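You operate a simulated robot arm through the tools that you are given. There is no shell and no other tool. Be economical: measure what you need, move in short steps, check, and stop when the job is done.

You run a simulated robot arm. Do the job below in one go: nothing can be reset, and whatever is moved stays where it is left.

JOB
Find where the fitted pressure switch trips and set the trip dial to match.
Fine: type on SWITCH, pump till the lamp lights; then open the release, free the collar and stow the switch in the pieces tray.
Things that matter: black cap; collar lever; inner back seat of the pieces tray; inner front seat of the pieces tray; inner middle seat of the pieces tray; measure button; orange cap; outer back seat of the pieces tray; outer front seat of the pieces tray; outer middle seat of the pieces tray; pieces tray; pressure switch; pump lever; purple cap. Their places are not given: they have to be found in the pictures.

It is judged by the outcome, as a careful person would: the job done as asked, and still so three seconds after it is handed in. It fails if anything else is knocked over, pushed out of place, dropped, spilled or broken.

ROBOT AND FRAMES
A 7-joint arm with a two-finger parallel gripper, fixed in place. Base frame: the origin is at the foot of the arm, x ahead of it, y to its left, z up. Lengths are in m, angles in degrees, forces in N, time in s.
Its first joint turns from -166.0 to 166.0 degrees. Payload 4.4 kg.
The tool frame sits at the grasp point between the pads (the TCP): z along the fingers, y along the line on which they close. The tips reach 0.023 m beyond it. The gripper opens to 0.094 m. The fingers are 0.038 m wide and 0.01 m thick; the gripper's body (0.054 by 0.096 m) begins 0.039 m behind the TCP.
Orientation is that of the tool frame in the base frame, as [roll, pitch, yaw] about the fixed x, y, z axes, in that order (R = Rz(yaw) Ry(pitch) Rx(roll)). With the fingers straight down and closing along the base's y, the tool's x points along the base's -x, its y along +y and its z along -z.

CONTROLS
- The arm moves only by the tool jog_arm. Its argument "steps" is a list of rows, each an object (a shift or turn left out is 0, a gripper value left out holds the last) with "offset": the shift along the tool's x, y, z in m, a list of three; "dr": the turn, a rotation vector about the tool's x, y, z in degrees, a list of three; "fingers": the opening in per cent of the stroke, from 0 (shut) to 100 (fully open). In form: [{"offset": [x, y, z], "dr": [wx, wy, wz], "fingers": fingers}, ...]. A call has 1 to 20 rows; each row shifts and turns the commanded pose from where the row before left it, along the tool's axes as they then stand. Rows are played at 5 a second. More than 0.05 m and 8.6 degrees between two rows, or a gripper value outside its range, and nothing of the call is played. A pose out of reach is approached as far as the arm can. The call stops where the force on the tool passes 90 N (or 10 N more than at its start, if that is more) or the arm is blocked; 0.2 s more then pass. Each finger travels about 0.072 m/s and halts on what it meets, pressing with about 44 N; the grip force reading is that of the motor and also rises with nothing between the fingers. The clock runs only during rows and for 0.2 s after the last one: add rows that do not move to give the fingers time. It gives the time, the measured TCP pose, the force on the tool (base axes), the opening and the grip force at its end, in the units of the frame above (readings bear some noise), with the torque about the TCP (base axes, N m) and any sound that the robot's microphone picked up.
- Cameras (640 x 400 px; columns grow to the right, rows downward): "scene" is fixed at [0.3977, 0.4892, 1.5715]; the picture's right is [-0.81, -0.59, 0.00], its down [-0.42, 0.58, -0.70] and it looks along [0.41, -0.57, -0.72] (base axes); focal length 327 px, centre (320, 200). "wrist" rides on the gripper at [0.086, 0.016, -0.074] in the tool frame; the picture's right is [-0.18, 0.98, 0.00], its down [-0.58, -0.11, -0.81] and it looks along [-0.79, -0.15, 0.59] (tool axes); focal length 243 px, centre (320, 200).
- get_image(camera): a new picture of that camera. It takes no simulated time.
- measure_at(camera, pixels): there is no depth. For up to 12 entries [column, row, z] of the newest picture of that camera ("zoom" is the newest enlarged one), the place [x, y] in the base frame at which the ray of that pixel passes the height z, good to about 0.002 m, but the place of the scene camera against the robot may be out by one fixed shift of up to 0.018 m in any direction. It takes no simulated time.
- close_up(camera, box): a new picture of the part [left, top, right, bottom] of that camera's present view, enlarged. It takes no simulated time.
- finish_job(): hands the job in; it is judged then, once.

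Work in short steps. Measure before you move; look again where a grasp or a placing could have gone wrong, and mend it. You have 80 turns and 46 pictures in all, those below and enlarged ones among them. Open the gripper and draw the arm clear of the work before you hand the job in, unless the task says otherwise; then end with one line.

The tools are called after ">>>" as a command line: name --argument value ..., lists and objects as JSON in quotes. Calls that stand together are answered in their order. jog_arm: Moves the arm, as the interface text tells. Its arguments: {"type":"object","properties":{"steps":{"type":"array","items":{"type":"object","properties":{"offset":{"type":"array","items":{"type":"number"}},"dr":{"type":"array","items":{"type":"number"}},"fingers":{"type":"number"}}}}},"required":["steps"]} The other tools are called the same way: get_image (camera) takes a picture; measure_at (camera, pixels) gives the place at which the rays of pixels pass given heights; close_up (camera, box) takes an enlarged picture of a part of a camera's view; finish_job () hands the job in.

At the start:

```text
t: 0.0
ee_pos: [0.6208, -0.1659, 1.156]
tool_rot: [-180.0, 0.0, -179.9]
force: [0.0, -0.1, 0.2]
wrist_torque: [-0.01, -0.01, -0.02]
finger_gap: 0.094
finger_force: 0.0
```

scene: 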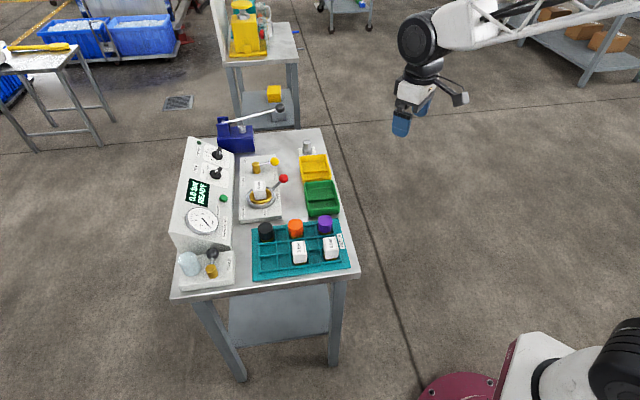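
wrist: 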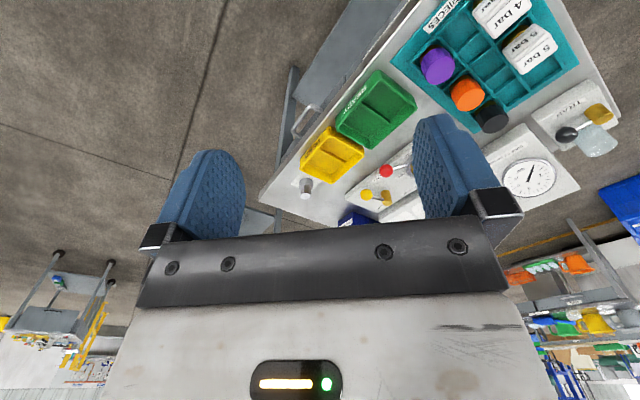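

The bench is in the middle of the scene picture; I enlarge the panel and the station area.

>>> close_up --camera "scene" --box '[160, 90, 300, 178]'

>>> close_up --camera "scene" --box '[165, 140, 295, 221]'

>>> close_up --camera "scene" --box '[165, 200, 365, 325]'

```text
4.55 times, centred on (230, 134) of scene
```

zoom: 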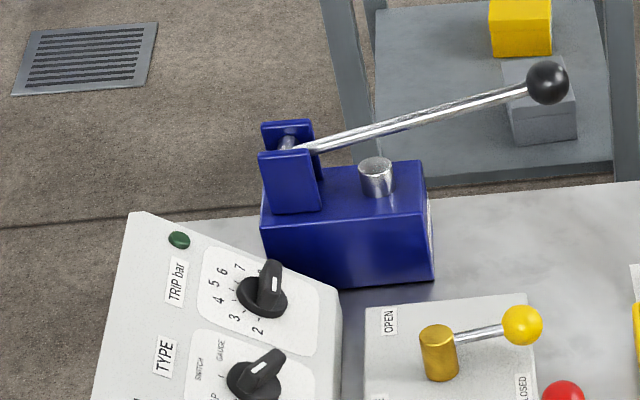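

```text
4.92 times, centred on (230, 180) of scene
```

zoom: 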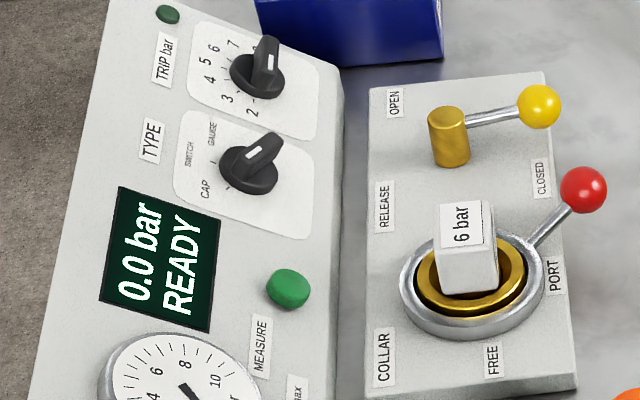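

```text
3.20 times, centred on (265, 262) of scene
```

zoom: 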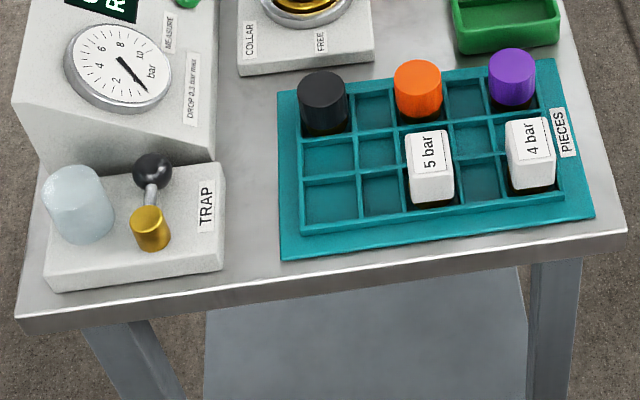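

I triangulate with both cameras: the purple cap (scene 325,220; wrist 438,65), the tray label corner and the black cap at several heights.

>>> measure_at --camera "scene" --pixels '[[325, 219, 0.7], [325, 219, 0.8], [325, 219, 0.9], [276, 161, 0.7], [276, 161, 0.8], [276, 161, 0.9], [283, 178, 0.8], [283, 178, 0.9], [480, 390, 0.0]]'

>>> measure_at --camera "wrist" --pixels '[[436, 64, 0.7], [436, 64, 0.8], [436, 64, 0.9], [366, 195, 0.7], [366, 195, 0.8], [366, 195, 0.9], [386, 171, 0.8], [386, 171, 0.9]]'

```text
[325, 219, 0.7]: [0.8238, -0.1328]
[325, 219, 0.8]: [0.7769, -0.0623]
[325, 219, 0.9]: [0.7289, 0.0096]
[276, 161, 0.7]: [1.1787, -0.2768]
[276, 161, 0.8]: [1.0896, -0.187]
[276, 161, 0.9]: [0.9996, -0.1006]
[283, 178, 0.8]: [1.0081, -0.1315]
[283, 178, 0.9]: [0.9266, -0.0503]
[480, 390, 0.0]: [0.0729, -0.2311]
```

```text
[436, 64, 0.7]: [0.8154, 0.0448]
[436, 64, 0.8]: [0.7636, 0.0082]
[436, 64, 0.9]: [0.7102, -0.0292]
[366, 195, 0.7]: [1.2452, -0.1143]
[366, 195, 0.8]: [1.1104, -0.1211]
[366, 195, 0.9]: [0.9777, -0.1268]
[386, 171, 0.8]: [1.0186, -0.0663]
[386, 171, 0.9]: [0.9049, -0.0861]
```

Table items lie around x 0.65–1.1, y −0.13…0.2, tops near z 0.86. I move the wrist to look from y≈0.03.

>>> jog_arm --steps '[{"offset": [0.02, 0.04, 0]}, {"offset": [0.02, 0.04, 0]}, {"offset": [0.02, 0.04, 0]}, {"offset": [0.02, 0.04, 0]}, {"offset": [0.02, 0.04, 0]}, {}]'

>>> get_image --camera "wrist"

```text
t: 1.4
ee_pos: [0.5189, 0.033, 1.1555]
tool_rot: [179.9, 0.0, -179.9]
force: [0.7, -0.6, -0.4]
wrist_torque: [0.03, 0.0, -0.03]
finger_gap: 0.094
finger_force: 0.0
```

```text
40 pictures are left
```

wrist: 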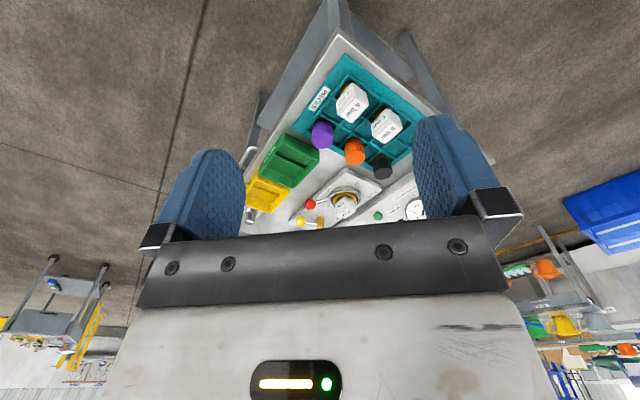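

I match several features across both cameras for heights: PIECES label, 4 bar top, red ball, yellow ball, grey-knob.

>>> measure_at --camera "scene" --pixels '[[341, 241, 0.75], [341, 241, 0.85], [283, 178, 0.85], [283, 178, 0.95], [276, 161, 0.85], [276, 161, 0.95], [252, 281, 0.8], [360, 272, 0.8], [170, 297, 0.8], [322, 128, 0.8], [187, 137, 0.9], [281, 108, 0.9]]'

>>> measure_at --camera "wrist" --pixels '[[319, 98, 0.75], [319, 98, 0.85], [310, 204, 0.85], [310, 204, 0.95], [300, 221, 0.85], [300, 221, 0.95], [323, 134, 0.85], [345, 32, 0.8], [345, 53, 0.8], [249, 213, 0.85], [377, 216, 0.9]]'

```text
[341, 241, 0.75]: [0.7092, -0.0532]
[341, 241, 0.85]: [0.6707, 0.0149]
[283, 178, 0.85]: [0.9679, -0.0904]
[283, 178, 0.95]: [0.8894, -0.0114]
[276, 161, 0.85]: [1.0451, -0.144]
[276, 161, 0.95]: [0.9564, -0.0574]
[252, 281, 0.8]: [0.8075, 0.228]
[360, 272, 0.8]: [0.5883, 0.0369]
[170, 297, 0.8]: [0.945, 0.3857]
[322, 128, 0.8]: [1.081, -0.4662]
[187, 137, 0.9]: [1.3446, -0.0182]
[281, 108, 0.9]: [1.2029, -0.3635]
```

```text
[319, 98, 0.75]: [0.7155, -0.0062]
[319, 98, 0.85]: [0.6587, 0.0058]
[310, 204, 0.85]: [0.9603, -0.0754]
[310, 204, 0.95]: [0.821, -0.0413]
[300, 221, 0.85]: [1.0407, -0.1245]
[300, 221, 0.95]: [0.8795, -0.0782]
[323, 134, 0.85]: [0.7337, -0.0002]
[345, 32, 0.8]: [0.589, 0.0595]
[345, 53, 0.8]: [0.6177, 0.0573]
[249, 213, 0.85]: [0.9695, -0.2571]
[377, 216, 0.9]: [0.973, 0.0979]
```

Two wrist views put the red ball at about (0.961, −0.076, 0.85) and the yellow at (1.042, −0.124, 0.85); the pump and panel are farther out. I move up and ahead to see them from the wrist.

>>> jog_arm --steps '[{"offset": [-0.033, -0.019, -0.0207]}, {"offset": [-0.033, -0.019, -0.0207]}, {"offset": [-0.033, -0.019, -0.0207]}, {"offset": [-0.033, -0.019, -0.0207]}, {"offset": [-0.033, -0.019, -0.0207]}, {"offset": [-0.033, -0.019, -0.0207]}, {"offset": [-0.033, -0.019, -0.0207]}, {}]'

>>> get_image --camera "wrist"

```text
t: 3.2
ee_pos: [0.7529, -0.0995, 1.3005]
tool_rot: [179.9, 0.1, -179.9]
force: [-0.4, -0.9, 0.1]
wrist_torque: [0.04, 0.0, 0.02]
finger_gap: 0.094
finger_force: 0.0
```

```text
39 pictures are left
```

wrist: 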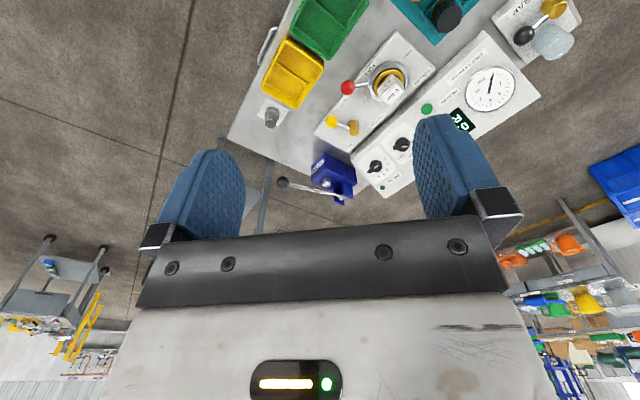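

The pump ball is near (283,183) and dials near (375,165),(400,144) here; I enlarge this to read pixels.

>>> close_up --camera "wrist" --box '[250, 30, 506, 190]'

>>> close_up --camera "wrist" --box '[260, 120, 420, 220]'

```text
2.50 times, centred on (378, 110) of wrist
```

zoom: 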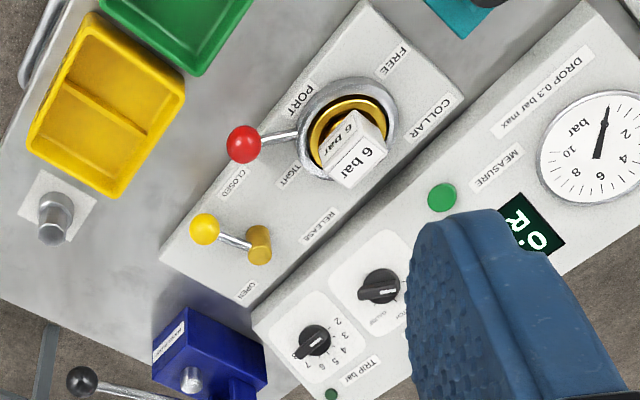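

```text
4.00 times, centred on (340, 170) of wrist
```

zoom: 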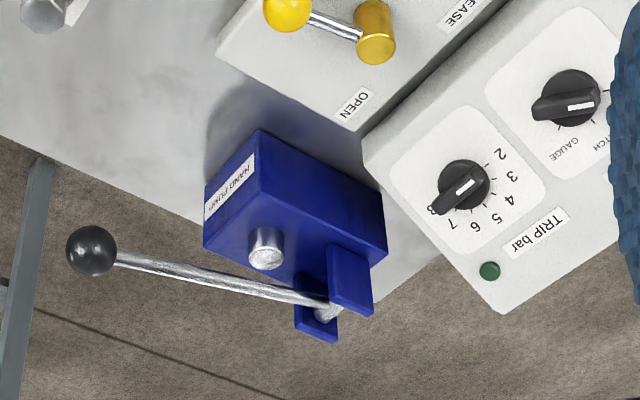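

Now triangulating pump ball, dials, lamp, measure button, tray with both cameras.

>>> measure_at --camera "scene" --pixels '[[280.2, 108, 0.9], [280.2, 108, 1.0], [217.6, 155.2, 0.9], [217.6, 155.2, 1.0], [215.8, 176.6, 0.9], [215.8, 176.6, 1.0], [223.7, 198.3, 0.9], [199.1, 142.8, 0.9], [199.1, 142.8, 1.0], [283, 178, 0.85], [276, 161, 0.85], [260, 184, 0.85]]'

>>> measure_at --camera "wrist" --pixels '[[283, 182.5, 0.9], [283, 182.5, 1.0], [375.8, 166.8, 0.9], [375.8, 166.8, 1.0], [402.5, 144.3, 0.9], [402.5, 144.3, 1.0], [426.4, 108.8, 0.9], [382.5, 187.5, 0.9], [382.5, 187.5, 1.0], [347, 87.5, 0.85], [332, 121, 0.85], [395, 92, 0.85]]'

```text
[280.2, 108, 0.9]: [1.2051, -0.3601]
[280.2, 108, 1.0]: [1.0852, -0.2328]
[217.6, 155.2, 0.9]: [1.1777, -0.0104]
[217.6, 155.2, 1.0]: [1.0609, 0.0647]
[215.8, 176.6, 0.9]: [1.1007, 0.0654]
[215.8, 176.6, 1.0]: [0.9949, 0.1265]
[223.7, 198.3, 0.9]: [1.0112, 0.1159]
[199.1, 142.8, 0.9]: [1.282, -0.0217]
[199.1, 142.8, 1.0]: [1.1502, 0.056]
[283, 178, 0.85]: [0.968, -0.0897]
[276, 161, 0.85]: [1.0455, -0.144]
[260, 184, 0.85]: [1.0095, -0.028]
```

```text
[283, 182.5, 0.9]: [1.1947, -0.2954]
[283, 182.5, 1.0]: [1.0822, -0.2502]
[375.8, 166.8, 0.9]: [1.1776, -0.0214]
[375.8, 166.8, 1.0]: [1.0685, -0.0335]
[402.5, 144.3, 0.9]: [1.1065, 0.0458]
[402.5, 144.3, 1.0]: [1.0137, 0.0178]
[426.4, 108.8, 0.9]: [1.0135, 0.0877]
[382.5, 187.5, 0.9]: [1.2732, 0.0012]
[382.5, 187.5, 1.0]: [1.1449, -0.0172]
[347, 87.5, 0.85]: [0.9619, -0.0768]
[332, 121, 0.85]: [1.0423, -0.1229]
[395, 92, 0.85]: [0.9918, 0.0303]
```

I now measure the panel's lower and upper corners (pump end) to get its slope.

>>> measure_at --camera "scene" --pixels '[[230.5, 151, 0.8], [230.5, 151, 0.9], [188.6, 136.6, 0.9], [188.6, 136.6, 1.0], [240, 128, 0.9], [240, 128, 1.0]]'

>>> measure_at --camera "wrist" --pixels '[[351.3, 157, 0.8], [351.3, 157, 0.9], [385, 198.3, 0.9], [385, 198.3, 1.0], [327, 182, 0.9], [327, 182, 1.0], [375.8, 166.8, 0.86], [402.5, 144.3, 0.86]]'

>>> close_up --camera "wrist" --box '[345, 120, 425, 170]'

```text
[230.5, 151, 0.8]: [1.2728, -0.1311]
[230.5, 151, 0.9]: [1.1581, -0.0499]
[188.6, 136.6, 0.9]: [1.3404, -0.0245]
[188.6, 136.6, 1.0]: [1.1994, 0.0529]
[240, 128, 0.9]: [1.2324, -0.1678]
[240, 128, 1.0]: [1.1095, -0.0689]
```

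```text
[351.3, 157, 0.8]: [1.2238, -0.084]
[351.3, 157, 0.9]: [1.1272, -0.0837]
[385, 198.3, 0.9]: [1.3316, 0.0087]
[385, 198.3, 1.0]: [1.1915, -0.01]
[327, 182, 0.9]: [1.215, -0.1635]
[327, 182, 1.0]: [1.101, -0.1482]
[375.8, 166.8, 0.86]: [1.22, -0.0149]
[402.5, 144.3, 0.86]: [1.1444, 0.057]
```

```text
8.00 times, centred on (385, 145) of wrist
```

zoom: 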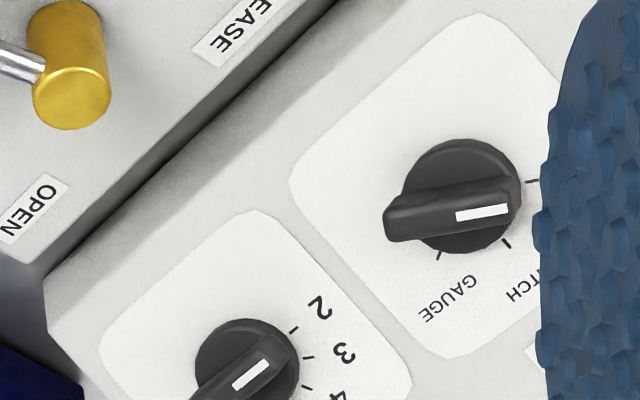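

The TYPE dial points to CAP (up-left), TRIP to 2 (left); the panel slopes about 28° and faces the robot side. I turn the tool to face the panel (yaw +45, tilt 28°) and approach the TYPE knob at a distance, testing reach.

>>> jog_arm --steps '[{"dr": [0, 0, -7.5]}, {"dr": [0, 0, -7.5]}, {"dr": [0, 0, -7.5]}, {"dr": [0, 0, -7.5]}, {"dr": [0, 0, -7.5]}, {"dr": [0, 0, -7.5]}, {"dr": [0, -7, 0]}, {"dr": [0, -7, 0]}, {"dr": [0, -7, 0]}, {"dr": [0, -7, 0]}, {}]'

>>> jog_arm --steps '[{"offset": [-0.0149, -0.0182, 0.041]}, {"offset": [-0.0149, -0.0182, 0.041]}, {"offset": [-0.0149, -0.0182, 0.041]}, {"offset": [-0.0149, -0.0182, 0.041]}, {"offset": [-0.0149, -0.0182, 0.041]}, {"offset": [-0.0149, -0.0182, 0.041]}, {"offset": [-0.0149, -0.0182, 0.041]}, {"offset": [-0.0149, -0.0182, 0.041]}, {"offset": [-0.0149, -0.0182, 0.041]}, {}]'

>>> get_image --camera "wrist"

```text
t: 5.6
ee_pos: [0.7501, -0.0992, 1.3014]
tool_rot: [180.0, 28.1, -134.9]
force: [-0.6, 0.0, 0.5]
wrist_torque: [0.02, 0.02, -0.01]
finger_gap: 0.0945
finger_force: 0.1
```

```text
t: 7.8
ee_pos: [1.0722, -0.0088, 1.0369]
tool_rot: [-180.0, 28.1, -135.0]
force: [0.0, 0.1, 0.8]
wrist_torque: [-0.03, 0.0, 0.0]
finger_gap: 0.094
finger_force: 0.1
```

```text
35 pictures are left
```

wrist: 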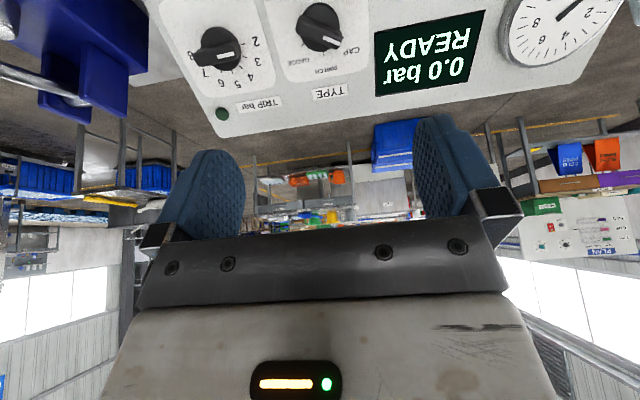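

Reach is good. I enlarge to fix the knob positions in this view.

>>> close_up --camera "wrist" --box '[160, 0, 384, 140]'

>>> measure_at --camera "wrist" --pixels '[[320, 28, 0.86], [320, 28, 0.9], [218, 49, 0.86], [218, 49, 0.9], [222, 113, 0.9], [222, 113, 0.93], [229, 137, 0.92], [371, 117, 0.92]]'

```text
2.86 times, centred on (272, 70) of wrist
```

zoom: 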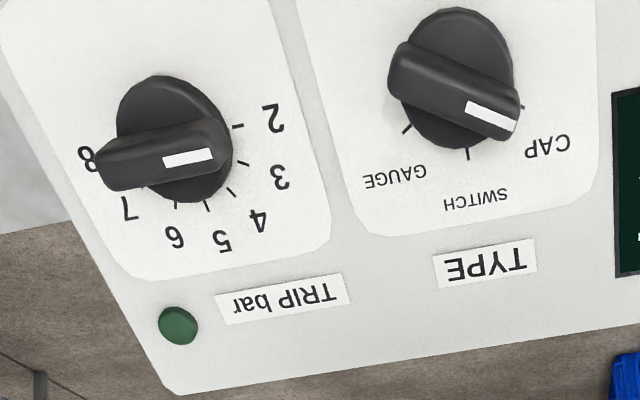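

```text
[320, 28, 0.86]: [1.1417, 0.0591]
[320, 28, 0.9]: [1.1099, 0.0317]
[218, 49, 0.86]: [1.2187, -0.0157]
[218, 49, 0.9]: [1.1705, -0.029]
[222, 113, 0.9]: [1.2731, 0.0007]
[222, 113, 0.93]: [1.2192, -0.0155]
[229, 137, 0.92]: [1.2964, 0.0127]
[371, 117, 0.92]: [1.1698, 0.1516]
```

Knob: TYPE at about (1.142, 0.058, 0.862), CAP tick about −60° from SWITCH. I move to a pre-grasp point on its axis and turn the tool −60° about z.

>>> jog_arm --steps '[{"offset": [-0.0011, -0.0008, 0.0368]}, {"offset": [-0.0011, -0.0008, 0.0368]}, {"offset": [-0.0011, -0.0008, 0.0368]}, {"dr": [0, 0, -8.57]}, {"dr": [0, 0, -8.57]}, {"dr": [0, 0, -8.57]}, {"dr": [0, 0, -8.57]}, {"dr": [0, 0, -8.57]}, {"dr": [0, 0, -8.57]}, {"dr": [0, 0, -8.57]}, {}]'

>>> get_image --camera "wrist"

>>> close_up --camera "scene" --box '[160, 110, 320, 210]'

```text
t: 10.2
ee_pos: [1.1134, 0.0278, 0.9418]
tool_rot: [-155.3, 13.6, -72.0]
force: [0.4, -0.4, -0.1]
wrist_torque: [0.0, -0.01, -0.04]
finger_gap: 0.0942
finger_force: 0.1
```

```text
33 pictures are left
```

wrist: 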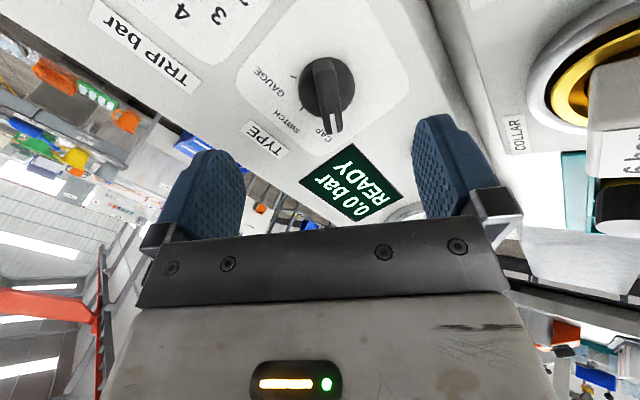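

```text
4.00 times, centred on (240, 160) of scene
```

zoom: 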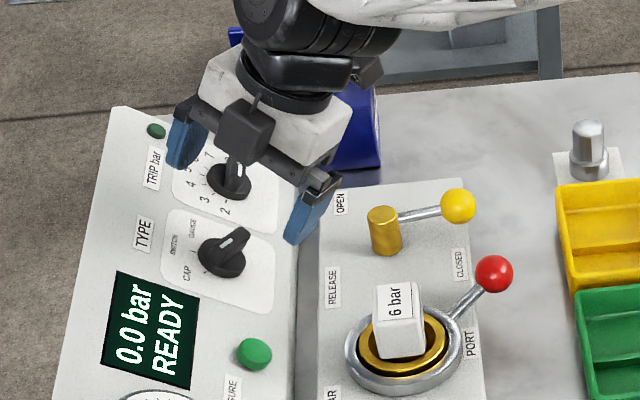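

The wing is aligned with the tool x axis, about 4 mm to tool +y of centre (col 327 vs 320). I centre, narrow the fingers and advance 45 mm, then look.

>>> jog_arm --steps '[{"offset": [0, 0.004, 0], "fingers": 60}, {"offset": [0, 0, 0.015]}, {"offset": [0, 0, 0.015]}, {"offset": [0, 0, 0.015]}, {}]'

>>> get_image --camera "wrist"

```text
t: 11.4
ee_pos: [1.124, 0.0427, 0.8995]
tool_rot: [-155.4, 13.6, -72.0]
force: [0.4, 0.0, 1.1]
wrist_torque: [0.0, 0.01, -0.02]
finger_gap: 0.0564
finger_force: 0.1
```

```text
31 pictures are left
```

wrist: 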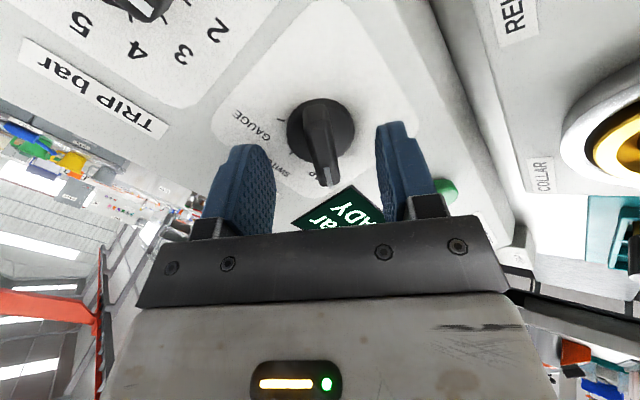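

Knob is centred (321,125). I advance 18 mm more and close on the wing.

>>> jog_arm --steps '[{"offset": [0, 0, 0.009]}, {"offset": [0, 0, 0.009]}, {"fingers": 0}, {}, {}, {}]'

>>> get_image --camera "wrist"

```text
t: 12.8
ee_pos: [1.1292, 0.0467, 0.8889]
tool_rot: [-155.1, 13.6, -72.1]
force: [-46.8, -8.8, 15.9]
wrist_torque: [1.38, -0.67, -0.39]
finger_gap: 0.042
finger_force: 43.6
stopped in row 6: the force on the tool passed its limit at 92 N (the readings are from after the stop); the commanded pose is now the measured one
```

```text
30 pictures are left
```

wrist: 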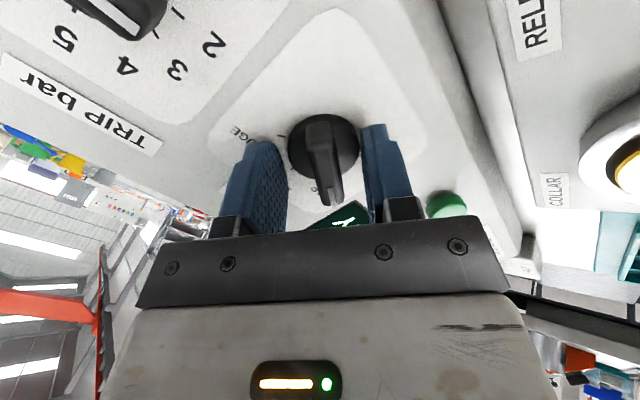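

The fingers met the round disc (gap 0.042) rather than the wing, right finger first. I reopen, back off 13 mm, shift 2 mm to tool +y, and close again.

>>> jog_arm --steps '[{"fingers": 60}, {}, {"offset": [0, 0.002, -0.013]}, {}, {"fingers": 0}, {}, {}, {}, {}]'

>>> get_image --camera "wrist"

```text
t: 14.8
ee_pos: [1.1235, 0.0421, 0.8981]
tool_rot: [-155.2, 13.7, -72.0]
force: [-58.2, -8.4, -4.7]
wrist_torque: [0.33, 0.41, 0.23]
finger_gap: 0.0143
finger_force: 45.3
```

```text
29 pictures are left
```

wrist: 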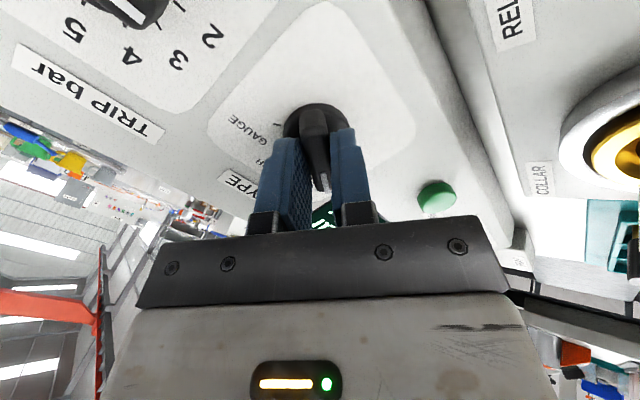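

Wing gripped (14 mm). Residual sideways force of 58 N; I relieve it by 2 mm along tool +y.

>>> jog_arm --steps '[{"offset": [0, 0.002, 0]}, {}, {}]'

```text
t: 15.6
ee_pos: [1.1235, 0.0433, 0.8962]
tool_rot: [-155.1, 13.4, -72.0]
force: [7.7, 2.5, -25.4]
wrist_torque: [-0.41, -0.66, -0.56]
finger_gap: 0.0141
finger_force: 45.2
```

Force is now low. I turn the knob clockwise +60° about tool z to SWITCH.

>>> jog_arm --steps '[{"dr": [0, 0, 6]}, {"dr": [0, 0, 6]}, {"dr": [0, 0, 6]}, {"dr": [0, 0, 6]}, {"dr": [0, 0, 6]}, {}]'

```text
t: 17.0
ee_pos: [1.1237, 0.0423, 0.8988]
tool_rot: [-164.8, 24.0, -101.8]
force: [-13.2, -0.9, -2.7]
wrist_torque: [-0.14, -0.25, -0.23]
finger_gap: 0.0134
finger_force: 44.8
```

Turning goes freely. I do the remaining 30°.

>>> jog_arm --steps '[{"dr": [0, 0, 6]}, {"dr": [0, 0, 6]}, {"dr": [0, 0, 6]}, {"dr": [0, 0, 6]}, {"dr": [0, 0, 6]}, {}]'

>>> get_image --camera "wrist"

```text
t: 18.4
ee_pos: [1.1228, 0.0426, 0.9004]
tool_rot: [-179.8, 28.1, -135.0]
force: [14.9, -3.6, 2.4]
wrist_torque: [-0.5, 0.34, -0.04]
finger_gap: 0.0128
finger_force: 45.8
```

```text
28 pictures are left
```

wrist: 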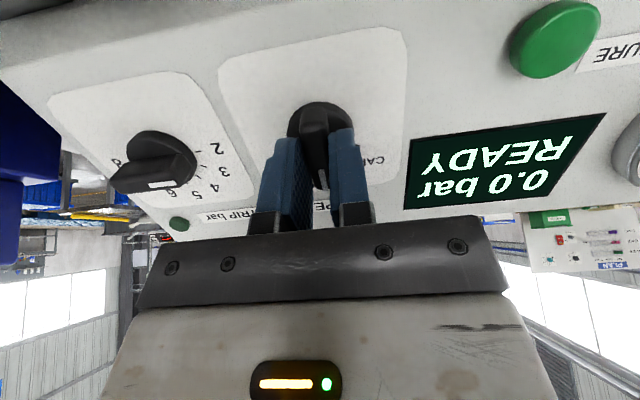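

I open and back off 90 mm to check the TYPE pointer.

>>> jog_arm --steps '[{"fingers": 60}, {}, {"offset": [0, 0, -0.03]}, {"offset": [0, 0, -0.03]}, {"offset": [0, 0, -0.03]}, {}]'

>>> close_up --camera "wrist" --box '[160, 0, 416, 160]'

```text
t: 19.8
ee_pos: [1.0935, 0.0131, 0.9778]
tool_rot: [180.0, 28.0, -135.0]
force: [-0.1, 0.0, -0.4]
wrist_torque: [0.0, 0.0, 0.01]
finger_gap: 0.0565
finger_force: 0.1
```

```text
2.50 times, centred on (288, 80) of wrist
```

zoom: 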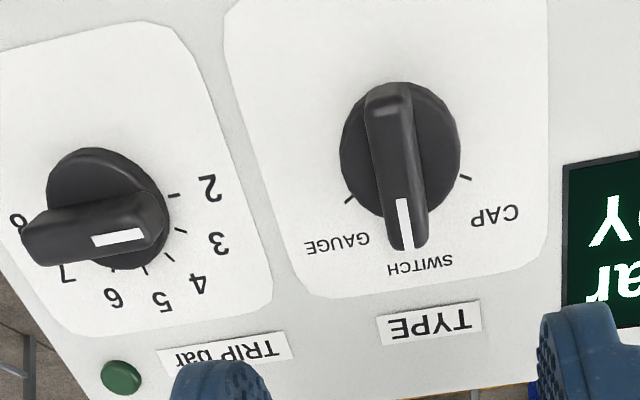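

TYPE is at SWITCH. Next the pump lever: I raise and shift to hover in front of its ball at about (1.129, −0.269, 0.959).

>>> jog_arm --steps '[{"offset": [-0.0225, 0, -0.0425], "fingers": 100}, {"offset": [-0.0225, 0, -0.0425]}, {"offset": [0.026, -0.028, -0.0138]}, {"offset": [0.026, -0.028, -0.0138]}, {"offset": [0.026, -0.028, -0.0138]}, {"offset": [0.026, -0.028, -0.0138]}, {"offset": [0.026, -0.028, -0.0138]}, {"offset": [0.026, -0.028, -0.0138]}, {"offset": [0.026, -0.028, -0.0138]}, {"offset": [0.026, -0.028, -0.0138]}, {}]'

>>> get_image --camera "wrist"

>>> measure_at --camera "scene" --pixels '[[223.3, 121.9, 0.9], [223.3, 121.9, 0.93], [223.3, 121.9, 0.96], [280.2, 108, 0.95], [280.2, 108, 0.98]]'

```text
t: 22.2
ee_pos: [1.084, -0.3134, 1.0744]
tool_rot: [-179.8, 28.1, -135.1]
force: [0.1, -0.1, -0.1]
wrist_torque: [0.03, 0.01, 0.03]
finger_gap: 0.094
finger_force: 0.0
```

```text
26 pictures are left
```

wrist: 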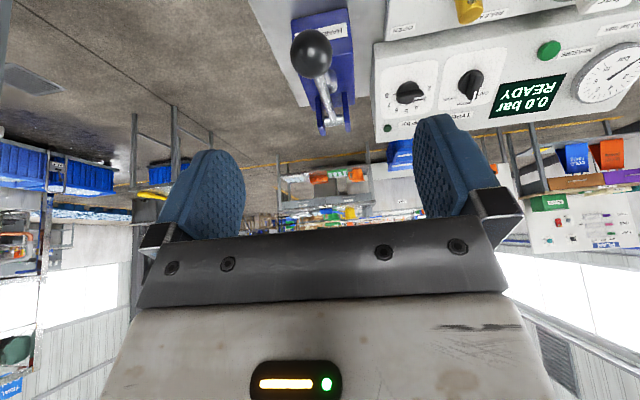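

```text
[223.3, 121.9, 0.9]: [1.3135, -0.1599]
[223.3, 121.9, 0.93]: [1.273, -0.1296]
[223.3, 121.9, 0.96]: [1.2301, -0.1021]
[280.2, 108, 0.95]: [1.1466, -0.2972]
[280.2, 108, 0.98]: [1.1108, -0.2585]
```

Ball at (312,53), matching the axis except 6 mm to tool −y. I correct, advance 130 mm with open fingers, and close on the ball.

>>> jog_arm --steps '[{"offset": [0, -0.006, 0.026]}, {"offset": [0, 0, 0.026]}, {"offset": [0, 0, 0.026]}, {"offset": [0, 0, 0.026]}, {"offset": [0, 0, 0.022]}, {}]'

>>> get_image --camera "wrist"

```text
t: 23.6
ee_pos: [1.1305, -0.2737, 0.9612]
tool_rot: [179.9, 28.1, -135.0]
force: [-0.6, 0.4, -0.1]
wrist_torque: [0.02, 0.02, 0.0]
finger_gap: 0.0941
finger_force: 0.1
```

```text
25 pictures are left
```

wrist: 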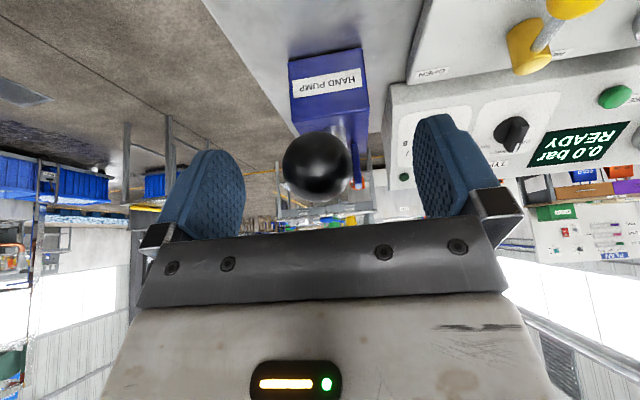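

Ball centred at (318,166), about 9 mm ahead of the TCP. I advance 8 mm and close.

>>> jog_arm --steps '[{"offset": [0, 0, 0.008]}, {"fingers": 0}, {}, {}, {}, {}]'

```text
t: 25.0
ee_pos: [1.1347, -0.2707, 0.9544]
tool_rot: [-179.8, 28.1, -134.9]
force: [39.3, -15.6, -6.4]
wrist_torque: [-0.03, -0.15, 0.06]
finger_gap: 0.0341
finger_force: 44.9
```

I relieve the side force (1.5 mm to tool −y) and push the ball down 30 mm to feel the stroke.

>>> jog_arm --steps '[{"offset": [0, -0.0015, 0]}, {"offset": [0.0047, 0, 0.0088]}, {"offset": [0.0047, 0, 0.0088]}, {"offset": [0.0047, 0, 0.0088]}, {}]'

>>> get_image --camera "wrist"

```text
t: 26.2
ee_pos: [1.1336, -0.2737, 0.9247]
tool_rot: [-179.9, 28.1, -135.0]
force: [-43.8, -4.1, 8.2]
wrist_torque: [0.38, -0.29, 0.09]
finger_gap: 0.0342
finger_force: 45.2
```

```text
24 pictures are left
```

wrist: 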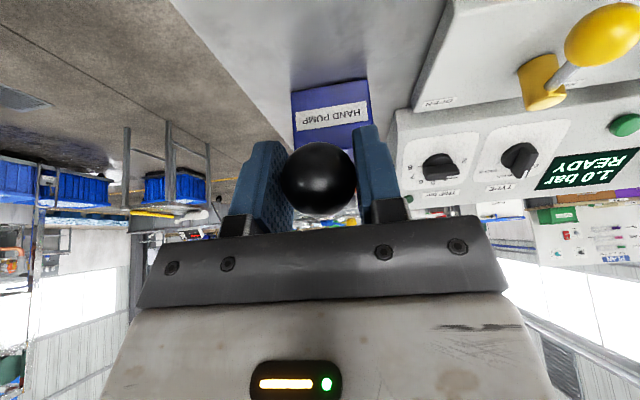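

Pressure reads 1.0 bar, so pumping is proportional to the stroke. I relieve side force and continue down 20 mm.

>>> jog_arm --steps '[{"offset": [0.0013, 0.0007, -0.0007]}, {"offset": [0.0047, 0, 0.0088]}, {"offset": [0.0047, 0, 0.0088]}, {}]'

>>> close_up --camera "wrist" --box '[380, 80, 640, 240]'

```text
t: 27.2
ee_pos: [1.1333, -0.2741, 0.9079]
tool_rot: [-179.8, 28.2, -134.8]
force: [14.0, 1.2, 8.4]
wrist_torque: [0.63, -0.76, 0.05]
finger_gap: 0.0342
finger_force: 45.2
```

```text
2.46 times, centred on (510, 160) of wrist
```

zoom: 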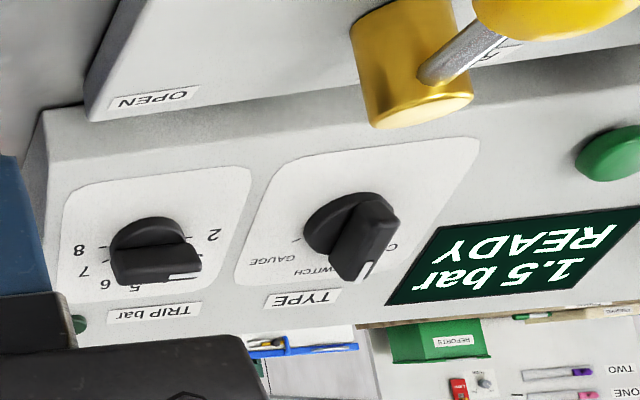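

1.5 bar, forces small. Another 30 mm down.

>>> jog_arm --steps '[{"offset": [0.0047, 0, 0.0088]}, {"offset": [0.0043, 0, 0.009]}, {"offset": [0.0038, 0, 0.0093]}, {}]'

```text
t: 28.2
ee_pos: [1.1346, -0.272, 0.8797]
tool_rot: [-179.7, 28.2, -134.8]
force: [-10.6, 8.8, 42.1]
wrist_torque: [0.0, 0.08, -0.03]
finger_gap: 0.0344
finger_force: 45.4
```

Upward force 42 N suggests the bottom stop. I check lamp and display from the scene camera.

>>> close_up --camera "scene" --box '[160, 110, 320, 210]'

```text
4.00 times, centred on (240, 160) of scene
```

zoom: 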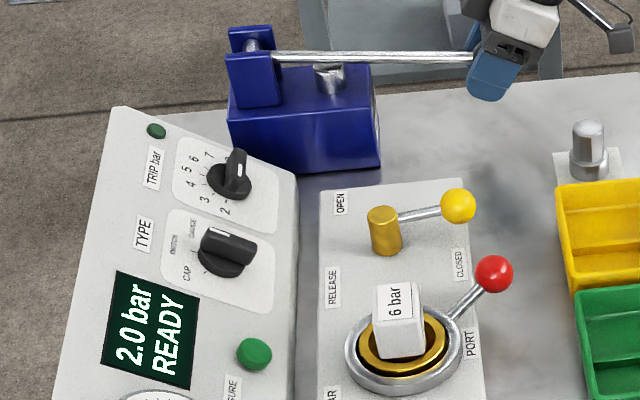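

Full stroke gives 2.0 bar; the scene camera sees lamp and display well. I raise the lever back to the top.

>>> jog_arm --steps '[{"offset": [-0.0038, 0, -0.0093]}, {"offset": [-0.0043, 0, -0.009]}, {"offset": [-0.0047, 0, -0.0088]}, {"offset": [-0.0047, 0, -0.0088]}, {"offset": [-0.0047, 0, -0.0088]}, {"offset": [-0.0055, 0, -0.0084]}, {"offset": [-0.0055, 0, -0.0084]}, {}]'

>>> jog_arm --steps '[{"offset": [0.005, 0, 0.0086]}, {"offset": [0.005, 0, 0.0086]}, {"offset": [0.0047, 0, 0.0088]}, {}]'

>>> close_up --camera "scene" --box '[160, 110, 320, 210]'

```text
t: 30.0
ee_pos: [1.1346, -0.2721, 0.9434]
tool_rot: [-179.8, 28.2, -134.9]
force: [29.3, 3.0, -7.6]
wrist_torque: [-0.68, 0.79, 0.08]
finger_gap: 0.0343
finger_force: 45.1
```

```text
t: 31.0
ee_pos: [1.1332, -0.2747, 0.9141]
tool_rot: [-179.9, 28.1, -135.0]
force: [-41.2, -5.2, 8.6]
wrist_torque: [0.52, -0.66, 0.05]
finger_gap: 0.034
finger_force: 44.9
```

```text
4.00 times, centred on (240, 160) of scene
```

zoom: 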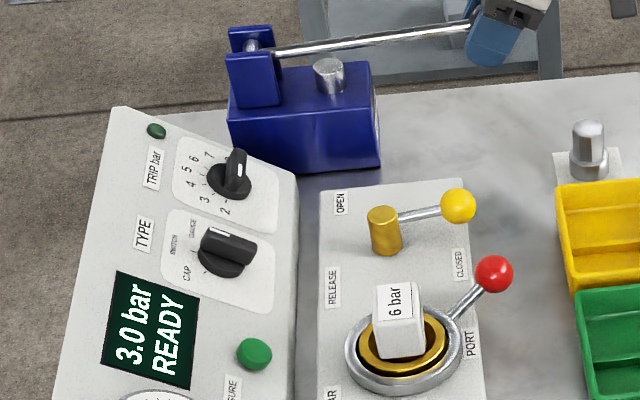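

3.0 bar, lamp still dark. I finish this stroke and raise again.

>>> jog_arm --steps '[{"offset": [0.0055, 0.0006, 0.0082]}, {"offset": [0.0045, 0, 0.009]}, {"offset": [0.0038, 0, 0.0093]}, {}]'

>>> close_up --camera "scene" --box '[160, 110, 320, 210]'

```text
t: 32.0
ee_pos: [1.1337, -0.2722, 0.8851]
tool_rot: [-179.7, 28.1, -134.9]
force: [4.2, -14.1, 4.8]
wrist_torque: [0.25, -0.12, 0.06]
finger_gap: 0.034
finger_force: 44.7
```

```text
4.00 times, centred on (240, 160) of scene
```

zoom: 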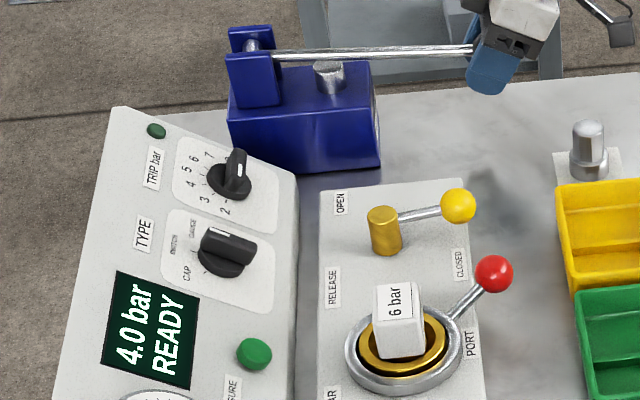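

4.0 bar, lamp dark. Raise again, then go down 15 mm at a time.

>>> jog_arm --steps '[{"offset": [-0.0038, 0, -0.0093]}, {"offset": [-0.0045, 0, -0.009]}, {"offset": [-0.0047, 0, -0.0088]}, {"offset": [-0.0047, 0, -0.0088]}, {"offset": [-0.0047, 0, -0.0088]}, {"offset": [-0.0055, 0, -0.0084]}, {}]'

>>> jog_arm --steps '[{"offset": [0.005, 0, 0.0086]}, {"offset": [0.0025, 0, 0.0044]}, {}]'

>>> close_up --camera "scene" --box '[180, 130, 244, 210]'

```text
t: 33.6
ee_pos: [1.1339, -0.2715, 0.9441]
tool_rot: [-179.9, 28.1, -134.9]
force: [48.6, -3.8, -8.6]
wrist_torque: [-0.53, 0.98, 0.22]
finger_gap: 0.034
finger_force: 44.5
```

```text
t: 34.4
ee_pos: [1.1326, -0.2747, 0.9304]
tool_rot: [-179.8, 28.1, -135.0]
force: [-9.8, -15.8, 10.6]
wrist_torque: [0.97, -0.94, 0.02]
finger_gap: 0.0341
finger_force: 45.3
```

```text
5.00 times, centred on (212, 170) of scene
```

zoom: 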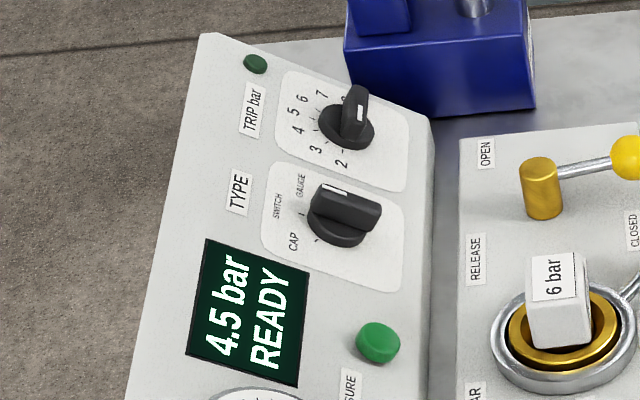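

4.5 bar, dark. Another 15 mm.

>>> jog_arm --steps '[{"offset": [0.0052, 0, 0.0085]}, {"offset": [0.0025, 0, 0.0044]}, {}]'

>>> close_up --camera "scene" --box '[180, 130, 244, 210]'

```text
t: 35.2
ee_pos: [1.1322, -0.2748, 0.9147]
tool_rot: [-179.8, 28.2, -135.0]
force: [-12.5, -26.8, 7.1]
wrist_torque: [0.57, -0.52, -0.08]
finger_gap: 0.0345
finger_force: 44.2
```

```text
5.00 times, centred on (212, 170) of scene
```

zoom: 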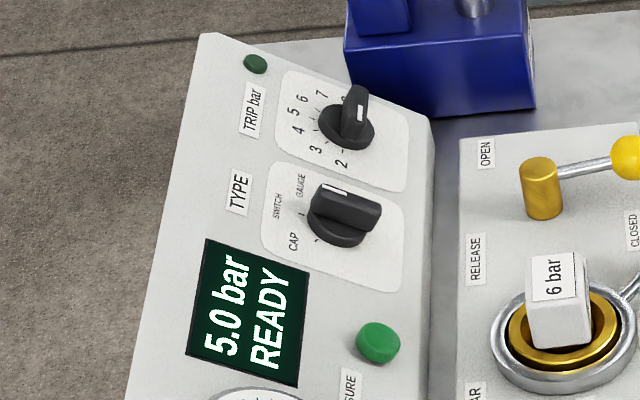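

5.0 bar, dark. Another 15 mm.

>>> jog_arm --steps '[{"offset": [0.0045, 0, 0.009]}, {"offset": [0.0022, 0, 0.0045]}, {}]'

>>> close_up --camera "scene" --box '[180, 130, 244, 210]'

```text
t: 36.0
ee_pos: [1.1326, -0.2737, 0.8993]
tool_rot: [-179.8, 28.1, -134.9]
force: [1.0, -29.6, 8.1]
wrist_torque: [0.78, -0.53, 0.08]
finger_gap: 0.0341
finger_force: 44.8
```

```text
5.00 times, centred on (212, 170) of scene
```

zoom: 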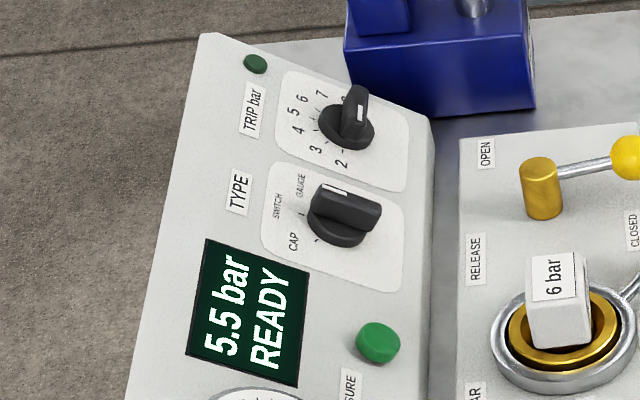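

5.5 bar, dark. Another 15 mm.

>>> jog_arm --steps '[{"offset": [0.004, 0, 0.0092]}, {"offset": [0.0019, 0, 0.0046]}, {}]'

>>> close_up --camera "scene" --box '[180, 130, 244, 210]'

```text
t: 36.8
ee_pos: [1.1345, -0.2724, 0.8837]
tool_rot: [-179.8, 28.1, -134.9]
force: [15.8, -26.5, 7.3]
wrist_torque: [0.61, -0.33, 0.06]
finger_gap: 0.0345
finger_force: 44.8
```

```text
5.00 times, centred on (212, 170) of scene
```

zoom: 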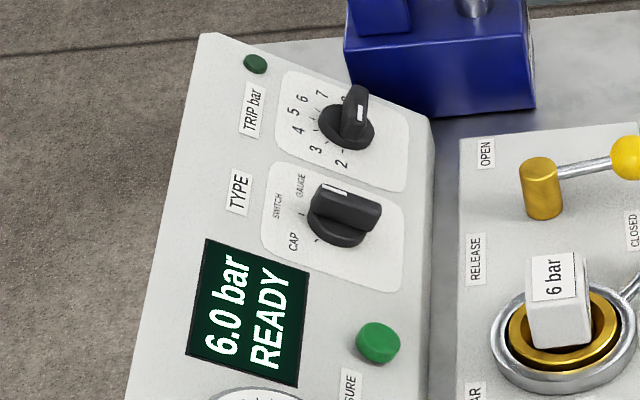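

6.0 bar and still dark: it trips above its label. I raise the lever and press 15 mm of the next stroke.

>>> jog_arm --steps '[{"offset": [-0.0038, -0.0006, -0.0093]}, {"offset": [-0.0045, 0, -0.009]}, {"offset": [-0.0047, 0, -0.0088]}, {"offset": [-0.0047, 0, -0.0088]}, {"offset": [-0.0047, 0, -0.0088]}, {"offset": [-0.0055, 0, -0.0084]}, {}]'

>>> jog_arm --steps '[{"offset": [0.005, 0, 0.0086]}, {"offset": [0.0025, 0, 0.0044]}, {}]'

>>> close_up --camera "scene" --box '[180, 130, 244, 210]'

```text
t: 38.4
ee_pos: [1.1335, -0.2723, 0.9448]
tool_rot: [-179.9, 28.1, -134.9]
force: [43.5, 0.0, -8.1]
wrist_torque: [-0.49, 0.83, 0.13]
finger_gap: 0.0339
finger_force: 44.7
```

```text
t: 39.2
ee_pos: [1.1339, -0.2752, 0.9313]
tool_rot: [-179.9, 28.1, -135.1]
force: [-20.1, -4.2, 11.2]
wrist_torque: [0.89, -1.01, 0.07]
finger_gap: 0.0342
finger_force: 45.2
```

```text
5.00 times, centred on (212, 170) of scene
```

zoom: 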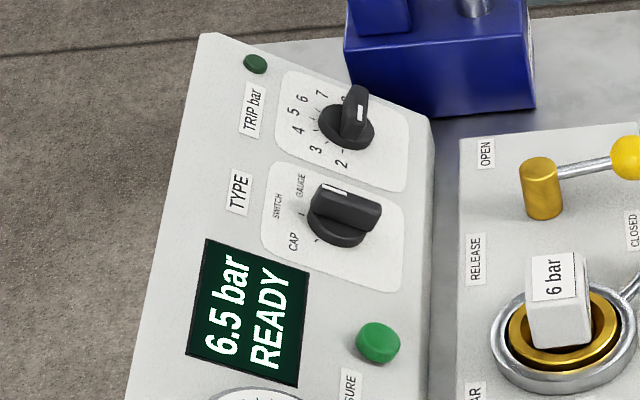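

6.5 bar, dark. Another 15 mm.

>>> jog_arm --steps '[{"offset": [0.0052, 0, 0.0085]}, {"offset": [0.0025, 0, 0.0044]}, {}]'

>>> close_up --camera "scene" --box '[180, 130, 244, 210]'

```text
t: 40.0
ee_pos: [1.1324, -0.275, 0.915]
tool_rot: [-179.9, 28.1, -135.0]
force: [-32.9, -10.1, 7.1]
wrist_torque: [0.38, -0.62, -0.01]
finger_gap: 0.0341
finger_force: 45.2
```

```text
5.00 times, centred on (212, 170) of scene
```

zoom: 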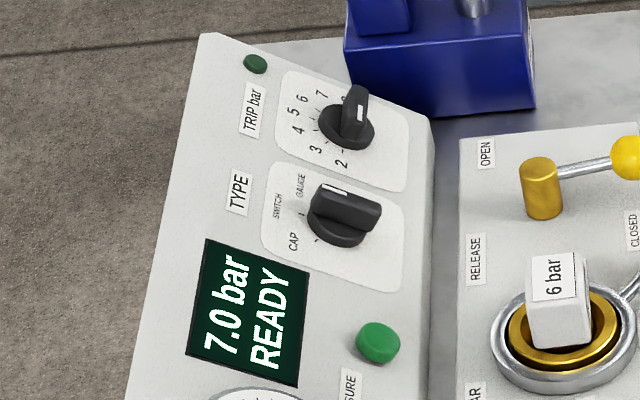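

7.0 bar, dark. Another 15 mm.

>>> jog_arm --steps '[{"offset": [0.0045, 0, 0.009]}, {"offset": [0.0022, 0, 0.0045]}, {}]'

>>> close_up --camera "scene" --box '[180, 130, 244, 210]'

```text
t: 40.8
ee_pos: [1.1327, -0.2741, 0.9015]
tool_rot: [-179.8, 28.2, -134.9]
force: [-13.5, -16.6, 7.7]
wrist_torque: [0.66, -0.67, 0.04]
finger_gap: 0.0342
finger_force: 45.3
```

```text
5.00 times, centred on (212, 170) of scene
```

zoom: 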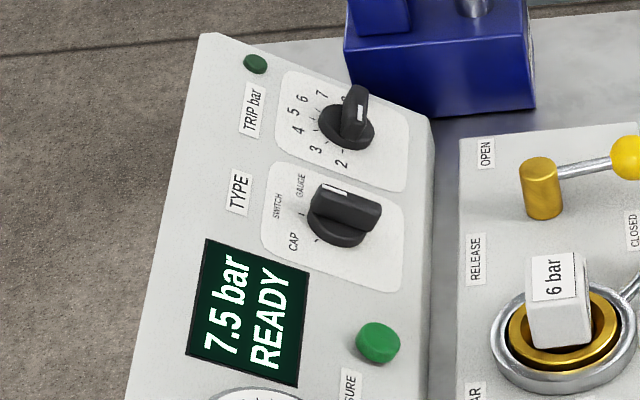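

7.5 bar, dark. One more 15 mm step to the top of the dial's range.

>>> jog_arm --steps '[{"offset": [0.004, 0, 0.0092]}, {"offset": [0.0019, 0, 0.0046]}, {}]'

>>> close_up --camera "scene" --box '[180, 130, 244, 210]'

```text
t: 41.6
ee_pos: [1.1355, -0.272, 0.8859]
tool_rot: [-179.8, 28.0, -135.0]
force: [-4.4, -14.2, 6.0]
wrist_torque: [0.48, -0.43, -0.02]
finger_gap: 0.0343
finger_force: 45.0
```

```text
5.00 times, centred on (212, 170) of scene
```

zoom: 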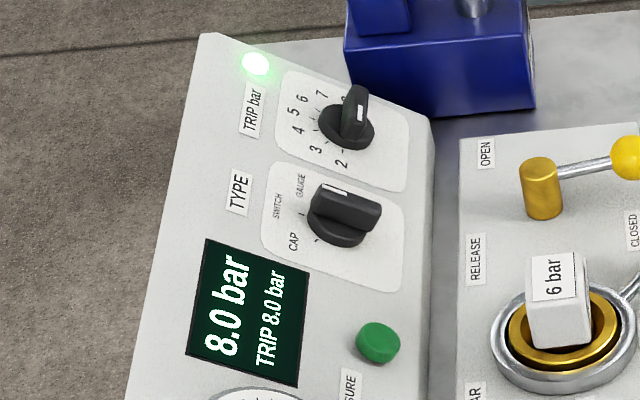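

Lamp lit: TRIP 8.0 bar. I release the ball, back out, and go to a hover on the TRIP knob's axis.

>>> jog_arm --steps '[{"fingers": 100}, {}, {}, {"offset": [0, 0, -0.0325]}, {"offset": [0, 0, -0.0325]}, {"offset": [0, 0, -0.0325]}, {"offset": [0, 0, -0.0325]}, {"offset": [-0.0188, 0, -0.0353]}, {"offset": [-0.0188, 0, -0.0353]}, {"offset": [-0.0267, 0.0206, 0.0247], "fingers": 60}, {"offset": [-0.0267, 0.0206, 0.0247]}, {"offset": [-0.0267, 0.0206, 0.0247]}, {"offset": [-0.0267, 0.0206, 0.0247]}, {"offset": [-0.0267, 0.0206, 0.0247]}, {"offset": [-0.0267, 0.0206, 0.0247]}, {}]'

>>> jog_arm --steps '[{"dr": [0, 0, 8.18]}, {"dr": [0, 0, 8.18]}, {"dr": [0, 0, 8.18]}, {"dr": [0, 0, 8.18]}, {"dr": [0, 0, 8.18]}, {"dr": [0, 0, 8.18]}, {"dr": [0, 0, 8.18]}, {"dr": [0, 0, 8.18]}, {"dr": [0, 0, 8.18]}, {"dr": [0, 0, 8.18]}, {"dr": [0, 0, 8.2]}, {}]'

>>> get_image --camera "wrist"

```text
t: 45.0
ee_pos: [1.1528, -0.0803, 1.0247]
tool_rot: [-179.8, 28.1, -134.9]
force: [-0.5, 0.2, 0.5]
wrist_torque: [-0.03, 0.0, 0.03]
finger_gap: 0.0565
finger_force: 0.1
```

```text
t: 47.6
ee_pos: [1.1519, -0.0786, 1.0241]
tool_rot: [151.9, 0.1, 134.9]
force: [0.4, 0.3, 0.0]
wrist_torque: [0.0, -0.01, -0.01]
finger_gap: 0.0562
finger_force: 0.1
```

```text
11 pictures are left
```

wrist: 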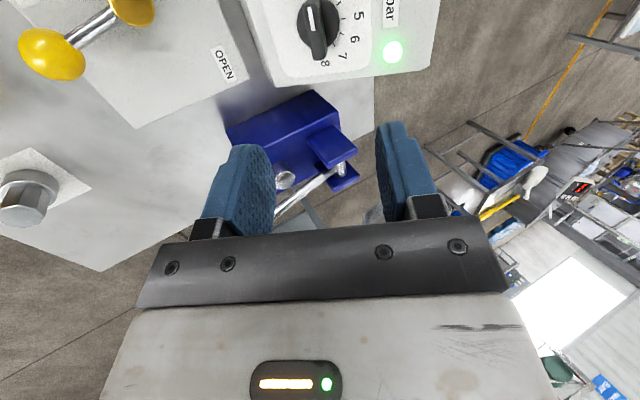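

Knob centre at (318,28), as expected; the wing lines up. I advance 140 mm and close.

>>> jog_arm --steps '[{"offset": [0, -0.0015, 0.035]}, {"offset": [0, 0, 0.035]}, {"offset": [0, 0, 0.035]}, {"offset": [0, 0, 0.02]}, {"offset": [0, 0, 0.014]}, {"fingers": 0}, {}, {}, {}]'

```text
t: 49.6
ee_pos: [1.1978, -0.0356, 0.9009]
tool_rot: [151.8, 0.1, 135.0]
force: [-24.2, -13.4, -6.7]
wrist_torque: [-0.09, 0.06, 0.2]
finger_gap: 0.0143
finger_force: 45.0
```

Wing gripped. I turn clockwise 90°.

>>> jog_arm --steps '[{"offset": [0, -0.0007, 0], "dr": [0, 0, 6]}, {"dr": [0, 0, 6]}, {"dr": [0, 0, 6]}, {"dr": [0, 0, 6]}, {"dr": [0, 0, 6]}, {"dr": [0, 0, 6]}, {"dr": [0, 0, 6]}, {"dr": [0, 0, 6]}, {"dr": [0, 0, 6]}, {"dr": [0, 0, 6]}, {"dr": [0, 0, 6]}, {"dr": [0, 0, 6]}, {"dr": [0, 0, 6]}, {"dr": [0, 0, 6]}, {"dr": [0, 0, 6]}, {}]'

```text
t: 50.8
ee_pos: [1.1963, -0.0369, 0.8982]
tool_rot: [154.9, -12.3, 110.7]
force: [-22.5, -7.7, 5.3]
wrist_torque: [-0.4, -0.14, -0.16]
finger_gap: 0.0139
finger_force: 45.5
stopped in row 5: the force on the tool passed its limit at 93 N (the readings are from after the stop); the commanded pose is now the measured one
```

Stopped after about 26° on force. I ease back 2 mm along z and try slowly.

>>> jog_arm --steps '[{"offset": [0, 0, -0.002]}, {}, {"dr": [0, 0, 3]}, {"dr": [0, 0, 3]}, {}]'

```text
t: 52.0
ee_pos: [1.1959, -0.0364, 0.8979]
tool_rot: [156.2, -14.9, 105.0]
force: [-24.9, -4.4, -12.4]
wrist_torque: [-0.57, 0.0, -0.11]
finger_gap: 0.0135
finger_force: 44.6
```

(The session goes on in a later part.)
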